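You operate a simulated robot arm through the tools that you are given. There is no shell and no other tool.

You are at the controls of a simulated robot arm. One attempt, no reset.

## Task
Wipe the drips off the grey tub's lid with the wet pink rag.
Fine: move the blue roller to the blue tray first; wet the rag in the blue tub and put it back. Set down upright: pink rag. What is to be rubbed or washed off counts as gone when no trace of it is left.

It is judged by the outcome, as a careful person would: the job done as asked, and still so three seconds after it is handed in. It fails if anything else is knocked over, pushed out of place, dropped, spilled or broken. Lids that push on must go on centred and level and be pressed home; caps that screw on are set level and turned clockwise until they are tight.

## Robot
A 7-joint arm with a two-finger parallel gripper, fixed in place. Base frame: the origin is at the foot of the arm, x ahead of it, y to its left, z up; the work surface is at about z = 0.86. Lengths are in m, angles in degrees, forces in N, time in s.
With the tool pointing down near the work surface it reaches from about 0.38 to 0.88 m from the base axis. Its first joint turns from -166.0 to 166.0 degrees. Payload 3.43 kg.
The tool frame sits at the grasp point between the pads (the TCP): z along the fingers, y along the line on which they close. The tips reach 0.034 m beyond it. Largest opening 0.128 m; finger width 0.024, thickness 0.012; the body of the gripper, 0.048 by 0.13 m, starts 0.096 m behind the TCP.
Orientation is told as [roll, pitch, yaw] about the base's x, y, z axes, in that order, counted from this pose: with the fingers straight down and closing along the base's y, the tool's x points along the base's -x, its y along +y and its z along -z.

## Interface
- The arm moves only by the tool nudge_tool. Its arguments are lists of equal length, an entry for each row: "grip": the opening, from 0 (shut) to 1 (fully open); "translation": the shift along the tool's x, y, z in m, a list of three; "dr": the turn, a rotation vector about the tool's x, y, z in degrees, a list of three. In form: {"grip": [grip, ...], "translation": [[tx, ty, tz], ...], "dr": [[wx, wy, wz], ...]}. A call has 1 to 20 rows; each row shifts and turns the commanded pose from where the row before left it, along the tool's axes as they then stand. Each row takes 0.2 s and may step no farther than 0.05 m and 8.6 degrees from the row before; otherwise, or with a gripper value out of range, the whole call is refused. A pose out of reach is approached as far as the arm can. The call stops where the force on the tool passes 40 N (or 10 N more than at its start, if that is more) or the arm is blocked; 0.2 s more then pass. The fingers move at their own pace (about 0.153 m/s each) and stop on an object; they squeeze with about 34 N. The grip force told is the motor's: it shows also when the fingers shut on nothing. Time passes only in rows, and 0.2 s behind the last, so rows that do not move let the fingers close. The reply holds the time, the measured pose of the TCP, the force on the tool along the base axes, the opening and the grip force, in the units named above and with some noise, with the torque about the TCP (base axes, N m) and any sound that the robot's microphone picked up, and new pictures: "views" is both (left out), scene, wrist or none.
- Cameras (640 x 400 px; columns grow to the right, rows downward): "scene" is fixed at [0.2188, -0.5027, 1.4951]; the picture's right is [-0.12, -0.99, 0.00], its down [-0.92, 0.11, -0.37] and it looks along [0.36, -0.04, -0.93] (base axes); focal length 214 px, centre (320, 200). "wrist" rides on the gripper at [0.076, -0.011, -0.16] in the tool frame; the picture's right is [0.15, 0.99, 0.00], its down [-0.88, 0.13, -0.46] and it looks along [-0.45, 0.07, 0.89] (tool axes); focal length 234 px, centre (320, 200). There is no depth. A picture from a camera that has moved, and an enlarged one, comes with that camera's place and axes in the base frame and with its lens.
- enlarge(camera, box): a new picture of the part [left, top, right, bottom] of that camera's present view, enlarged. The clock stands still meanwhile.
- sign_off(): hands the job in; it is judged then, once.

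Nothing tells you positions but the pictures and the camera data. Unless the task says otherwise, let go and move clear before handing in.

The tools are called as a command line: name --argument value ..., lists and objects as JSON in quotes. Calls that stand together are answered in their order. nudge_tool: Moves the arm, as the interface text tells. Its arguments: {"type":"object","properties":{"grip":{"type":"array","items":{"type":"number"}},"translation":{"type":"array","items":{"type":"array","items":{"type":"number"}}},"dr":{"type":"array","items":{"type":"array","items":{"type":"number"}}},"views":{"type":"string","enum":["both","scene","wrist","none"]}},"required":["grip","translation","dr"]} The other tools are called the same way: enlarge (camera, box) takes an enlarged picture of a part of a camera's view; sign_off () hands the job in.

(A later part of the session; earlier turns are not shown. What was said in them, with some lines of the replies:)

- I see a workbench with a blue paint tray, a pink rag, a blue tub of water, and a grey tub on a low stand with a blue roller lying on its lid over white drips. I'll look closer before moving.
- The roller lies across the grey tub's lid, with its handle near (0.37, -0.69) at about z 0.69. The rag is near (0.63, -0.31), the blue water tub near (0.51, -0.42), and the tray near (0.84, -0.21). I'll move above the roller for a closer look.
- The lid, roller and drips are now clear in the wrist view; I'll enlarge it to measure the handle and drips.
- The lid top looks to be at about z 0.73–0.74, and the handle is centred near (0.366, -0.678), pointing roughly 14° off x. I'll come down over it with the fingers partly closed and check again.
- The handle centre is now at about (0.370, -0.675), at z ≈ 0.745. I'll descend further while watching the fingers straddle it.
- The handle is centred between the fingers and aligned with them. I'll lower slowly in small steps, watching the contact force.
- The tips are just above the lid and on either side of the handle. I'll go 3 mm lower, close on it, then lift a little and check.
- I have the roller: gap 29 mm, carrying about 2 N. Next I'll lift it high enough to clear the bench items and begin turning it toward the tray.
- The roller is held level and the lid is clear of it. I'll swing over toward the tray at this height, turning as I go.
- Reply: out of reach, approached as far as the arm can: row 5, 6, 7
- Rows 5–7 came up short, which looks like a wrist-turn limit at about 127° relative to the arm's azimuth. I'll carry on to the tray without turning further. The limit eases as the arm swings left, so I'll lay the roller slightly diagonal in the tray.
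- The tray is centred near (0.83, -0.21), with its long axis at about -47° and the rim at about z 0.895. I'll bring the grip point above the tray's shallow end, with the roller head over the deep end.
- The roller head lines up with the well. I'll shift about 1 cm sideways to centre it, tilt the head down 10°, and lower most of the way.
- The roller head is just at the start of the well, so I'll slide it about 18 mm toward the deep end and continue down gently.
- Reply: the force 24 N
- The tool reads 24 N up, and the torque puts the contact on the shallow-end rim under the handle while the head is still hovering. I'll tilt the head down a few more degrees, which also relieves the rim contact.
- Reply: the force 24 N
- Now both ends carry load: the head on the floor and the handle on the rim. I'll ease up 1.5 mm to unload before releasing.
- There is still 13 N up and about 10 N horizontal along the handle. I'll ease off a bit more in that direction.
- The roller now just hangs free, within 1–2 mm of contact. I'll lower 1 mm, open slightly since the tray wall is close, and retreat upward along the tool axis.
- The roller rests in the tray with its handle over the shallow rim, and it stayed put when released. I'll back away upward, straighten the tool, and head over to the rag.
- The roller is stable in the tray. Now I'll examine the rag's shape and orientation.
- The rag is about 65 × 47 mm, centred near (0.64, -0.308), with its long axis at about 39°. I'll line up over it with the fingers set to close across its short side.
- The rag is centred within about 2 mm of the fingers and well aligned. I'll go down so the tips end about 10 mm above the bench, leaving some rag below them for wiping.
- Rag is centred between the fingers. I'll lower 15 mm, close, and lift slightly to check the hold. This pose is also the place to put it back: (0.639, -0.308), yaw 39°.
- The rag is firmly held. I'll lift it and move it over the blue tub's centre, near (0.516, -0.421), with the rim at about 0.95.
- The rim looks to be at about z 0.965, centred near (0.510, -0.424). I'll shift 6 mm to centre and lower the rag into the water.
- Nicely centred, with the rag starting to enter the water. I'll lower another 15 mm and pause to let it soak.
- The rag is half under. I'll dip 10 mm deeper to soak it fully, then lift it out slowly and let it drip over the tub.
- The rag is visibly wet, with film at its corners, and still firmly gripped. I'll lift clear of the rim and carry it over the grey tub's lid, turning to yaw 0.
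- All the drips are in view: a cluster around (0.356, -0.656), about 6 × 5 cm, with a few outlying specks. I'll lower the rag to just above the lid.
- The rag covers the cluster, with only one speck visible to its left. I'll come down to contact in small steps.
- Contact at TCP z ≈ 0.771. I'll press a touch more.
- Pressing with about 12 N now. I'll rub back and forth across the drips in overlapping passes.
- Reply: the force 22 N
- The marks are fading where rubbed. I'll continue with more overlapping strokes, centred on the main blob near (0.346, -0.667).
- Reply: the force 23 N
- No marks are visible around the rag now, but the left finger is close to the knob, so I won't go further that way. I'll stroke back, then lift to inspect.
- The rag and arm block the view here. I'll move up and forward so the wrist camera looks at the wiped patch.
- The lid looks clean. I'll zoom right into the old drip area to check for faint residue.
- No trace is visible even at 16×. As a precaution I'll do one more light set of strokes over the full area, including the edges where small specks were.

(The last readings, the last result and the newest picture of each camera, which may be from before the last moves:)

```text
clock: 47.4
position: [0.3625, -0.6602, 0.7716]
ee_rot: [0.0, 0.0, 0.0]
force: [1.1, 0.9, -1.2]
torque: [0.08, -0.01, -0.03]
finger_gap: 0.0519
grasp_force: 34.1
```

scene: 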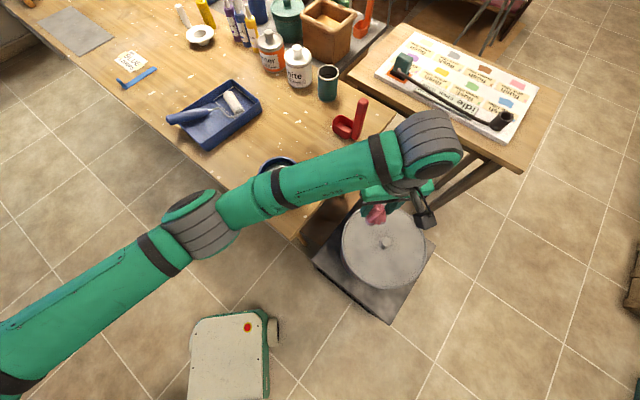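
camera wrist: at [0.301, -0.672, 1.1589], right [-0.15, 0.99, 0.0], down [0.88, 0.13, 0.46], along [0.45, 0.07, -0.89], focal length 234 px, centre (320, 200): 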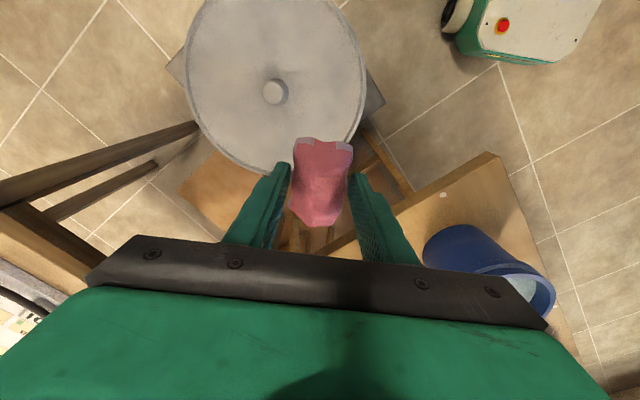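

nudge_tool --grip '[0, 0]' --translation '[[0, 0, 0.001], [0, 0, 0.0005]]' --dr '[[0, 0, 0], [0, 0, 0]]' --views "none"

```text
clock: 48.0
position: [0.3615, -0.6601, 0.7707]
ee_rot: [0.0, 0.1, 0.0]
force: [-0.9, 3.9, 16.8]
torque: [0.38, 0.0, -0.03]
finger_gap: 0.0517
grasp_force: 33.8
```

In contact at about 17 N; doing the extra strokes now.

nudge_tool --grip '[0, 0, 0, 0, 0, 0, 0, 0, 0, 0, 0, 0, 0, 0, 0, 0, 0, 0, 0, 0]' --translation '[[0, -0.009, 0], [0, -0.009, 0], [-0.008, 0, 0], [0, 0.009, 0], [0, 0.009, 0], [0, 0.009, 0], [0, 0.009, 0], [0, 0.009, 0], [0.013, 0, 0], [0, -0.009, 0], [0, -0.009, 0], [0, -0.009, 0], [0, -0.009, 0], [0, -0.009, 0], [0.012, 0, 0], [0, 0.009, 0], [0, 0.009, 0], [0, 0.009, 0], [0, 0.009, 0], [0, 0.009, 0]]' --dr '[[0, 0, 0], [0, 0, 0], [0, 0, 0], [0, 0, 0], [0, 0, 0], [0, 0, 0], [0, 0, 0], [0, 0, 0], [0, 0, 0], [0, 0, 0], [0, 0, 0], [0, 0, 0], [0, 0, 0], [0, 0, 0], [0, 0, 0], [0, 0, 0], [0, 0, 0], [0, 0, 0], [0, 0, 0], [0, 0, 0]]'

```text
clock: 50.2
position: [0.351, -0.642, 0.7709]
ee_rot: [0.1, 0.0, -0.3]
force: [2.8, 2.3, 8.7]
torque: [0.17, -0.17, 0.0]
finger_gap: 0.0517
grasp_force: 33.9
stopped in row 11: the force on the tool passed its limit at 44 N (the readings are from after the stop); the commanded pose is now the measured one
camera wrist: at [0.2754, -0.6535, 0.9296], right [-0.14, 0.99, 0.0], down [0.88, 0.12, 0.46], along [0.45, 0.07, -0.89], focal length 234 px, centre (320, 200)
```

scene: 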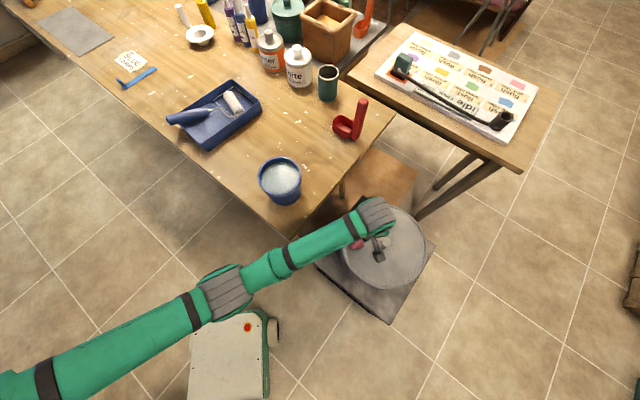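
wrist: 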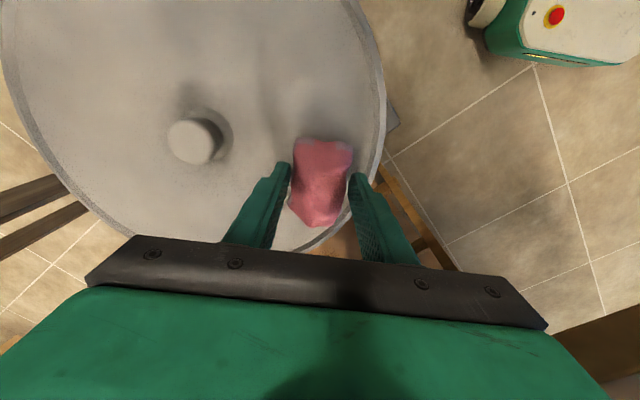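

A friction spike stopped the stroke; now it rests at about 9 N. I'll check that the lid hasn't shifted before finishing.

enlarge --camera "scene" --box '[320, 190, 440, 310]'

enlarge --camera "wrist" --box '[200, 60, 440, 240]'

```text
3.33 times, centred on (380, 250) of scene
camera zoom: at [0.2188, -0.5027, 1.4951], right [-0.12, -0.99, 0.0], down [-0.92, 0.11, -0.37], along [0.36, -0.04, -0.93], focal length 715 px, centre (120, 33)
```

zoom: 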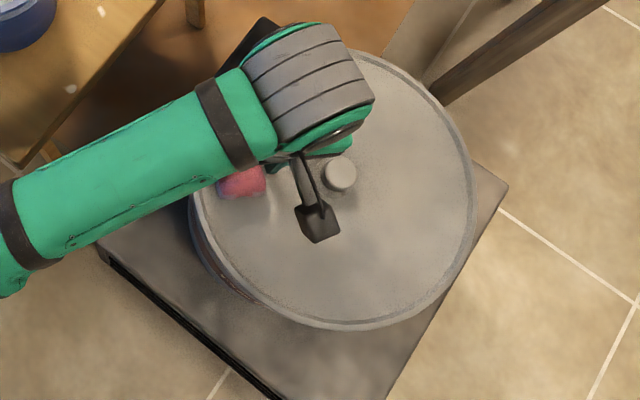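

```text
2.22 times, centred on (320, 150) of wrist
camera zoom: at [0.2754, -0.6535, 0.9296], right [-0.14, 0.99, 0.0], down [0.88, 0.12, 0.46], along [0.45, 0.07, -0.89], focal length 520 px, centre (320, 311)
```

zoom: 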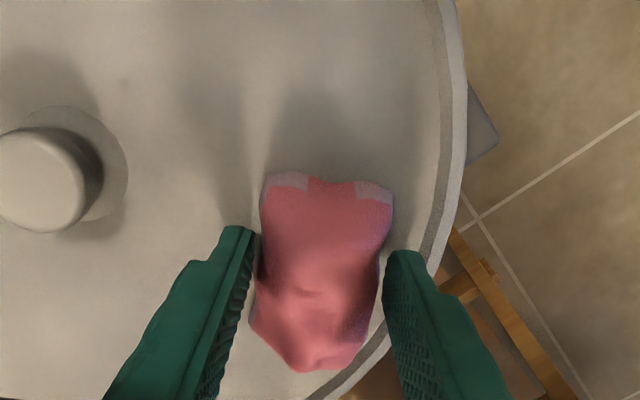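

Lid is in place. One last gentle pass at this lighter pressure, then lift away.

nudge_tool --grip '[0, 0, 0, 0, 0, 0, 0, 0, 0, 0, 0, 0]' --translation '[[0, -0.008, 0], [0, -0.008, 0], [0, -0.008, 0], [0, -0.008, 0], [0.007, 0, 0], [0, 0.008, 0], [0, 0.008, 0], [0, 0.008, 0], [0, 0.008, 0], [0, 0, -0.02], [0, 0, -0.04], [0, 0, -0.045]]' --dr '[[0, 0, 0], [0, 0, 0], [0, 0, 0], [0, 0, 0], [0, 0, 0], [0, 0, 0], [0, 0, 0], [0, 0, 0], [0, 0, 0], [0, 0, 0], [0, 0, 0], [0, 0, 0]]'

```text
clock: 52.8
position: [0.3418, -0.6428, 0.875]
ee_rot: [0.4, 0.2, -0.4]
force: [-0.3, -0.3, -0.1]
torque: [0.02, -0.11, -0.01]
finger_gap: 0.0519
grasp_force: 33.8
camera wrist: at [0.2671, -0.6541, 1.0332], right [-0.14, 0.99, 0.01], down [0.88, 0.12, 0.45], along [0.45, 0.07, -0.89], focal length 234 px, centre (320, 200)
```

scene: 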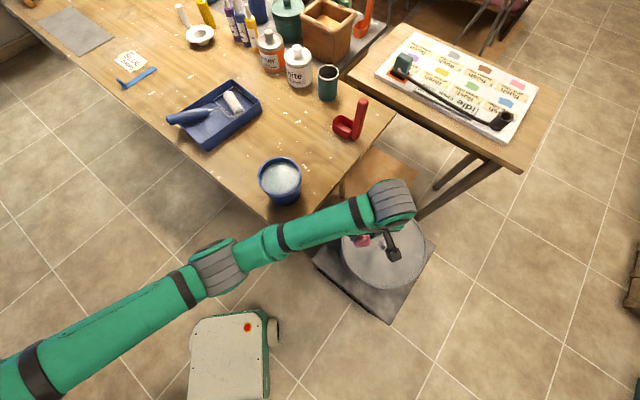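
wrist: 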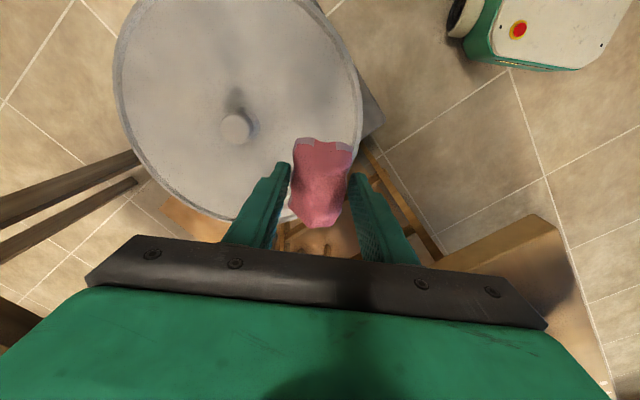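

The lid is done. Now I'll carry the rag back to its original spot at (0.639, -0.308), yaw 39°, passing high over the tub.

nudge_tool --grip '[0, 0, 0, 0, 0, 0, 0, 0, 0, 0, 0, 0, 0, 0]' --translation '[[0, 0, -0.0475], [0, 0, -0.0475], [0, 0, -0.0475], [0, 0, -0.0475], [-0.0295, 0.0337, 0], [-0.0317, 0.0316, 0], [-0.0338, 0.0293, 0], [-0.0358, 0.0269, 0], [-0.0375, 0.0244, 0], [-0.0391, 0.0218, 0], [-0.0405, 0.019, 0], [-0.0417, 0.0162, 0], [-0.0428, 0.0133, 0], [-0.0436, 0.0103, 0]]' --dr '[[0.3, -0.2, 0], [0, 0, 0], [0, 0, 0], [0, 0, 0], [0, 0, -3.95], [0, 0, -3.95], [0, 0, -3.95], [0, 0, -3.95], [0, 0, -3.95], [0, 0, -3.95], [0, 0, -3.95], [0, 0, -3.95], [0, 0, -3.95], [0, 0, -3.95]]'

enlarge --camera "scene" --box '[300, 180, 460, 330]'

enlarge --camera "scene" --box '[345, 225, 377, 250]'

enlarge --camera "wrist" --box '[200, 60, 440, 240]'

```text
clock: 55.8
position: [0.6432, -0.3069, 1.067]
ee_rot: [0.0, -0.1, 39.3]
force: [0.3, -1.4, -1.1]
torque: [0.05, 0.0, -0.04]
finger_gap: 0.0516
grasp_force: 33.8
camera wrist: at [0.5912, -0.3635, 1.2249], right [-0.74, 0.67, 0.0], down [0.6, 0.66, 0.46], along [0.31, 0.34, -0.89], focal length 234 px, centre (320, 200)
```

scene: 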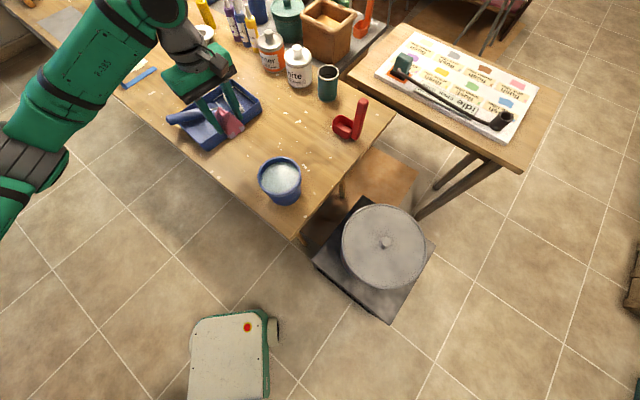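
wrist: 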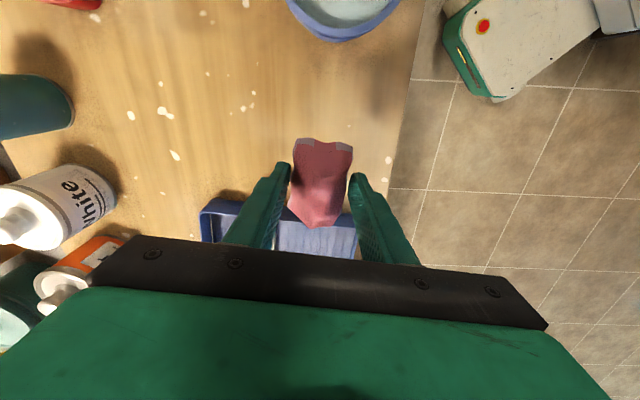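

```text
2.67 times, centred on (380, 255) of scene
camera zoom: at [0.2188, -0.5027, 1.4951], right [-0.12, -0.99, 0.0], down [-0.92, 0.11, -0.37], along [0.36, -0.04, -0.93], focal length 572 px, centre (160, 53)
```

zoom: 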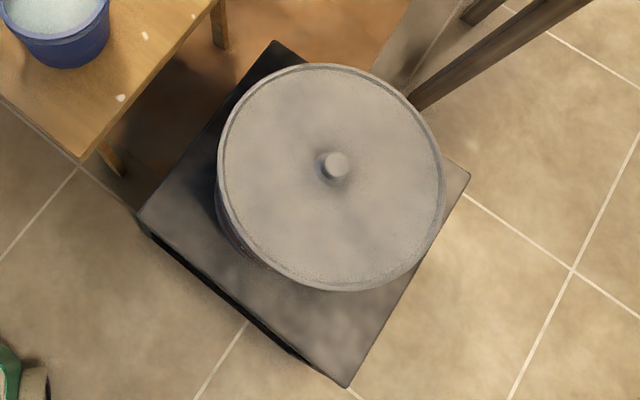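

```text
16.00 times, centred on (361, 238) of scene
camera zoom: at [0.2188, -0.5027, 1.4951], right [-0.12, -0.99, 0.0], down [-0.92, 0.11, -0.37], along [0.36, -0.04, -0.93], focal length 3432 px, centre (-336, -400)
```

zoom: 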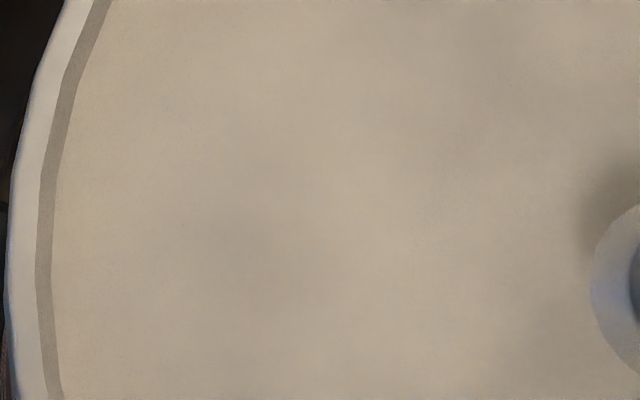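

```text
2.22 times, centred on (320, 150) of wrist
camera zoom: at [0.5912, -0.3635, 1.2249], right [-0.74, 0.67, 0.0], down [0.6, 0.66, 0.46], along [0.31, 0.34, -0.89], focal length 520 px, centre (320, 311)
```

zoom: 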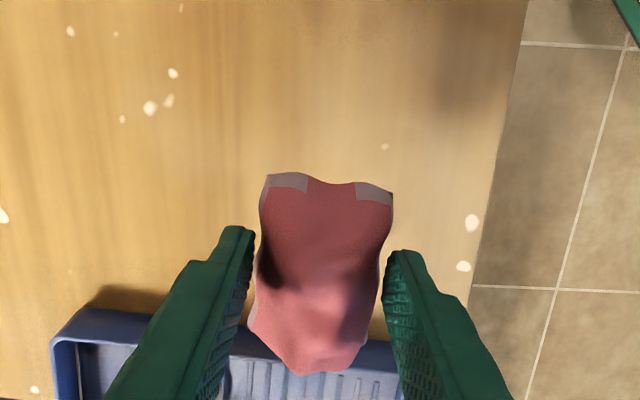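

The lid is spotless and unmoved. I'll correct a 4 mm offset and lower the rag toward its spot.

nudge_tool --grip '[0, 0, 0, 0, 0]' --translation '[[0.0034, 0.0021, 0.035], [0, 0, 0.04], [0, 0, 0.04], [0, 0, 0.03], [0, 0, 0.01]]' --dr '[[0, 0, 0], [0, 0, 0], [0, 0, 0], [0, 0, 0], [0, 0, 0]]'

enlarge --camera "scene" --box '[200, 110, 320, 210]'

```text
clock: 57.0
position: [0.6401, -0.3031, 0.9109]
ee_rot: [0.0, 0.0, 39.8]
force: [0.8, 0.9, -0.2]
torque: [-0.07, 0.01, 0.03]
finger_gap: 0.0519
grasp_force: 34.2
camera wrist: at [0.5892, -0.3594, 1.0698], right [-0.74, 0.67, 0.0], down [0.59, 0.66, 0.46], along [0.31, 0.34, -0.89], focal length 234 px, centre (320, 200)
```

scene: 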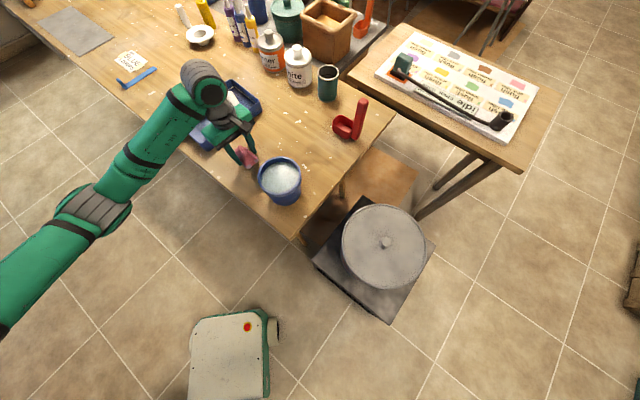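
wrist: 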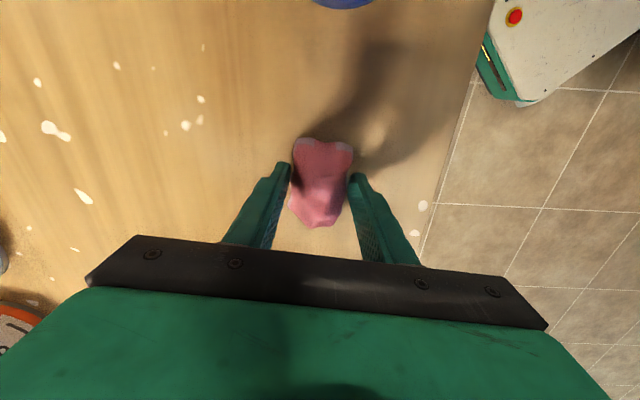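

```text
4.00 times, centred on (260, 160) of scene
camera zoom: at [0.2188, -0.5027, 1.4951], right [-0.12, -0.99, 0.0], down [-0.92, 0.11, -0.37], along [0.36, -0.04, -0.93], focal length 858 px, centre (560, 360)
```

zoom: 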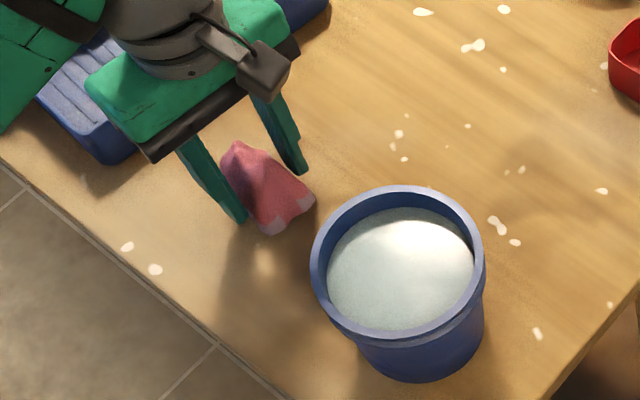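

I'm about 4.5 mm off the original spot, so I'll correct that and lower in small steps to contact.

nudge_tool --grip '[0, 0, 0]' --translation '[[0.0037, -0.0028, 0], [0, 0, 0.003], [0, 0, 0.002]]' --dr '[[0, 0, 0.6], [0, 0, 0], [0, 0, 0]]' --views "none"

```text
clock: 57.8
position: [0.638, -0.3108, 0.9053]
ee_rot: [-0.1, -0.1, 38.9]
force: [-0.1, 0.1, -0.9]
torque: [-0.03, 0.01, -0.03]
finger_gap: 0.0517
grasp_force: 33.2
```

nudge_tool --grip '[0, 0, 0]' --translation '[[-0.0025, 0.0016, 0], [0, 0, 0.0015], [0, 0, 0]]' --dr '[[0, 0, 0], [0, 0, 0], [0, 0, 0]]' --views "none"

```text
clock: 58.6
position: [0.638, -0.3096, 0.9038]
ee_rot: [0.0, -0.2, 38.6]
force: [0.2, -1.1, -0.8]
torque: [0.03, -0.07, 0.0]
finger_gap: 0.0518
grasp_force: 33.9
```

nudge_tool --grip '[0, 0]' --translation '[[0, 0, 0.001], [0, 0, 0.0005]]' --dr '[[0, 0, 0], [0, 0, 0]]' --views "none"

```text
clock: 59.2
position: [0.6388, -0.3077, 0.9026]
ee_rot: [-0.2, -0.1, 38.8]
force: [-0.3, -0.3, 0.2]
torque: [-0.01, 0.05, 0.03]
finger_gap: 0.0516
grasp_force: 33.7
```

nudge_tool --grip '[0, 0]' --translation '[[0, 0, 0.001], [0, 0, 0]]' --dr '[[0, 0, 0], [0, 0, 0]]' --views "none"

```text
clock: 59.8
position: [0.6396, -0.3079, 0.9018]
ee_rot: [-0.2, -0.1, 38.9]
force: [-4.4, -2.3, 16.1]
torque: [0.24, 0.56, 0.02]
finger_gap: 0.0517
grasp_force: 34.4
```

The rag is on the bench and slightly pressed. I'll ease back half a millimetre, open slowly, and rise straight up.

nudge_tool --grip '[0, 0.42, 0.45, 0.5, 0.55, 0.6, 0.6, 0.6]' --translation '[[0, 0, -0.0007], [0, 0, 0], [0, 0, 0], [0, 0, 0], [0, 0, 0], [0, 0, 0], [0, 0, -0.02], [0, 0, -0.04]]' --dr '[[0, 0, 0], [0, 0, 0], [0, 0, 0], [0, 0, 0], [0, 0, 0], [0, 0, 0], [0, 0, 0], [0, 0, 0]]'

enlarge --camera "wrist" --box '[220, 80, 420, 240]'

enlarge --camera "scene" --box '[200, 110, 320, 210]'

```text
clock: 61.6
position: [0.6389, -0.3091, 0.962]
ee_rot: [0.0, 0.0, 38.7]
force: [0.2, 0.6, -0.3]
torque: [0.01, 0.04, -0.01]
finger_gap: 0.0765
grasp_force: 0.0
camera wrist: at [0.5866, -0.3641, 1.1209], right [-0.73, 0.68, 0.0], down [0.6, 0.65, 0.46], along [0.31, 0.33, -0.89], focal length 234 px, centre (320, 200)
```

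scene: 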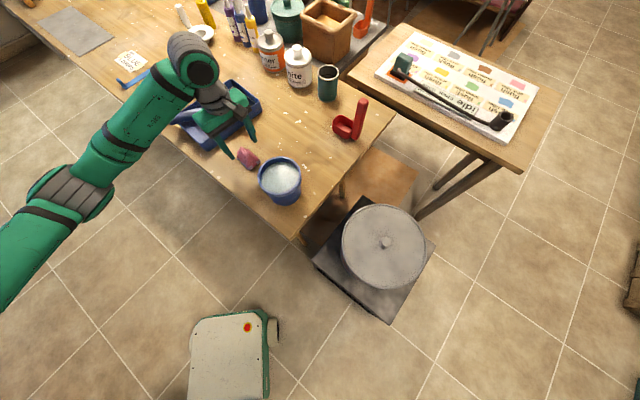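
wrist: 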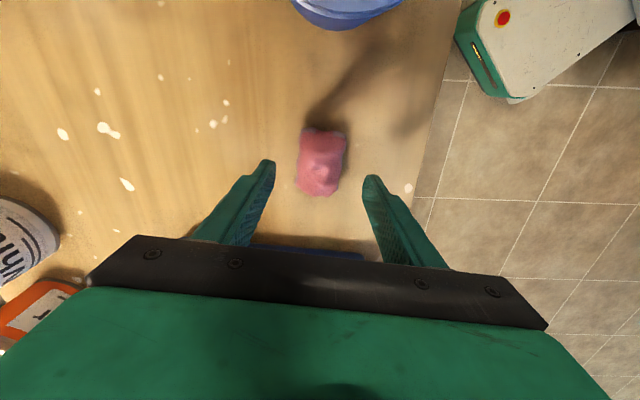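

```text
2.50 times, centred on (320, 160) of wrist
camera zoom: at [0.5866, -0.3641, 1.1209], right [-0.73, 0.68, 0.0], down [0.6, 0.65, 0.46], along [0.31, 0.33, -0.89], focal length 585 px, centre (320, 300)
```

zoom: 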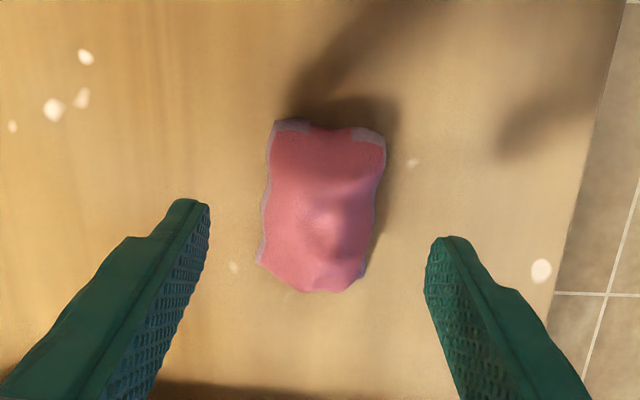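

```text
4.00 times, centred on (260, 160) of scene
camera zoom: at [0.2188, -0.5027, 1.4951], right [-0.12, -0.99, 0.0], down [-0.92, 0.11, -0.37], along [0.36, -0.04, -0.93], focal length 858 px, centre (560, 360)
```

zoom: 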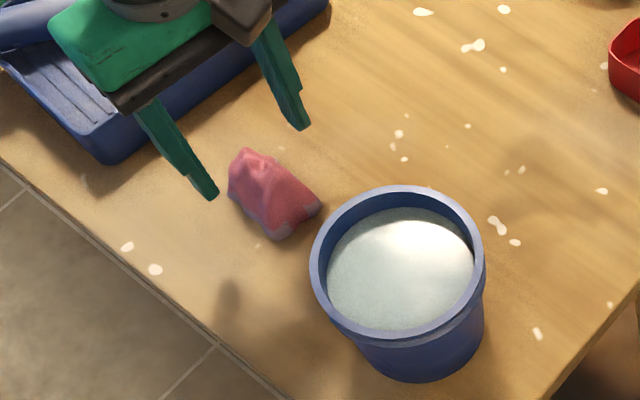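

The rag is back in its original spot, upright, and released. I'll raise the arm clear and take a final look at everything.

nudge_tool --grip '[0.6, 0.6, 0.6, 0.6, 0.6, 0.6, 0.6, 0.6, 0.6, 0.6]' --translation '[[0, 0, -0.045], [0, 0, -0.045], [0, 0, -0.045], [0, 0, -0.045], [0, 0, -0.045], [0.04, 0.01, 0], [0.04, 0.01, 0], [0.04, 0.01, 0], [0, 0, 0], [0, 0, 0]]' --dr '[[0, 0, 0], [0, 0, 0], [0, 0, 0], [0, 0, 0], [0, 0, 0], [0, 0, 0], [0, 0, 0], [0, 0, 0], [0, 0, 0], [0, 0, 0]]'

enlarge --camera "scene" --box '[150, 40, 310, 160]'

enlarge --camera "scene" --box '[200, 110, 440, 310]'

```text
clock: 63.8
position: [0.528, -0.3593, 1.1869]
ee_rot: [-0.1, -0.1, 38.8]
force: [-0.1, 0.6, 0.5]
torque: [0.02, 0.0, -0.01]
finger_gap: 0.0767
grasp_force: 0.1
camera wrist: at [0.4747, -0.4153, 1.346], right [-0.73, 0.68, 0.0], down [0.6, 0.65, 0.46], along [0.31, 0.33, -0.89], focal length 234 px, centre (320, 200)
```

scene: 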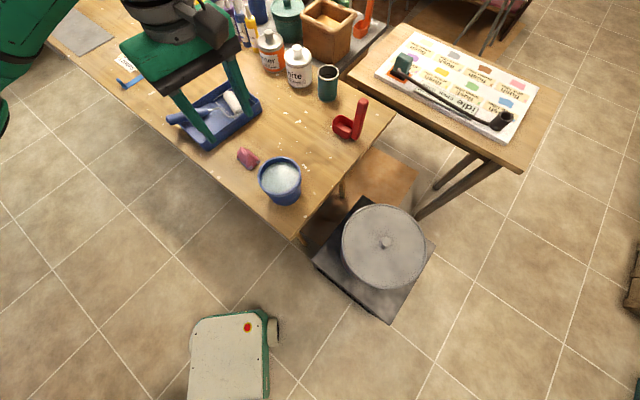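
wrist: 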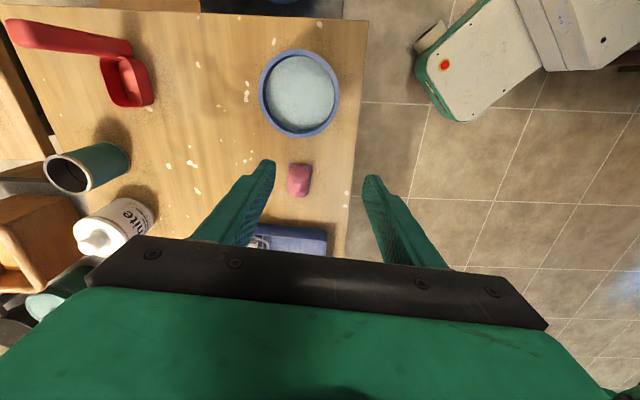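

```text
3.33 times, centred on (230, 100) of scene
camera zoom: at [0.2188, -0.5027, 1.4951], right [-0.12, -0.99, 0.0], down [-0.92, 0.11, -0.37], along [0.36, -0.04, -0.93], focal length 715 px, centre (620, 533)
```

zoom: 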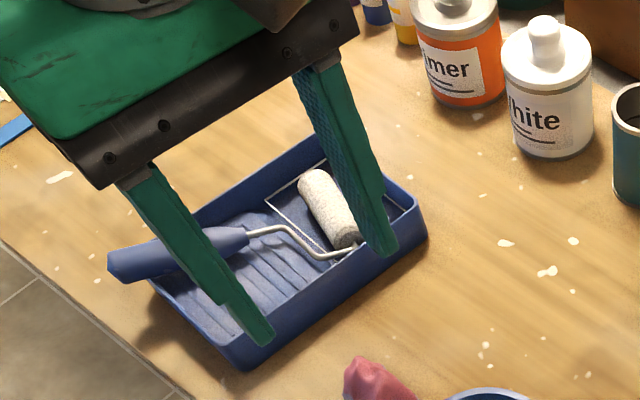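

```text
2.00 times, centred on (320, 210) of scene
camera zoom: at [0.2188, -0.5027, 1.4951], right [-0.12, -0.99, 0.0], down [-0.92, 0.11, -0.37], along [0.36, -0.04, -0.93], focal length 429 px, centre (320, 180)
```

zoom: 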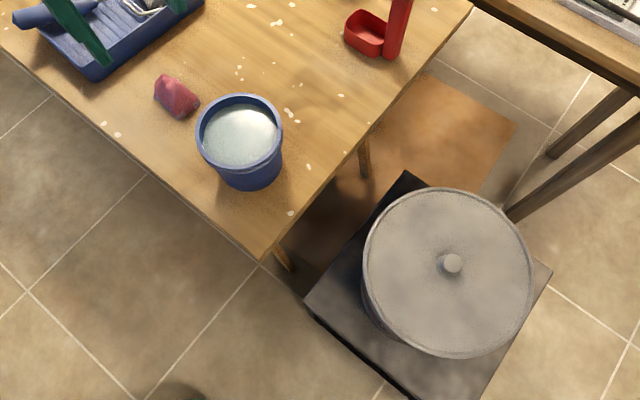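

The lid is clean and level, the roller rests in the blue tray, the water tub hasn't moved, and the rag is back upright where it was. The arm is clear, so I'm handing in the job.

sign_off

```text
The job is handed in.
```

The drips are off the grey tub's lid, with no trace visible even at 16× zoom. I've handed the job in; I don't have the verdict yet.

- **Roller:** it lies in the blue tray, head in the deep end and handle resting over the shallow rim. It sits slightly diagonal because the wrist couldn't turn far enough to line it up, but it stayed put after release.
- **Rag:** I wetted it in the blue tub and wiped the drips with it. It is back upright where it was, within a few millimetres.
- **Lid and tub:** the lid didn't shift. One extra wiping stroke hit a friction spike of 44 N and stopped. I checked the lid's position and finished more gently.

The arm is clear, and nothing else was moved or spilled that I could see.
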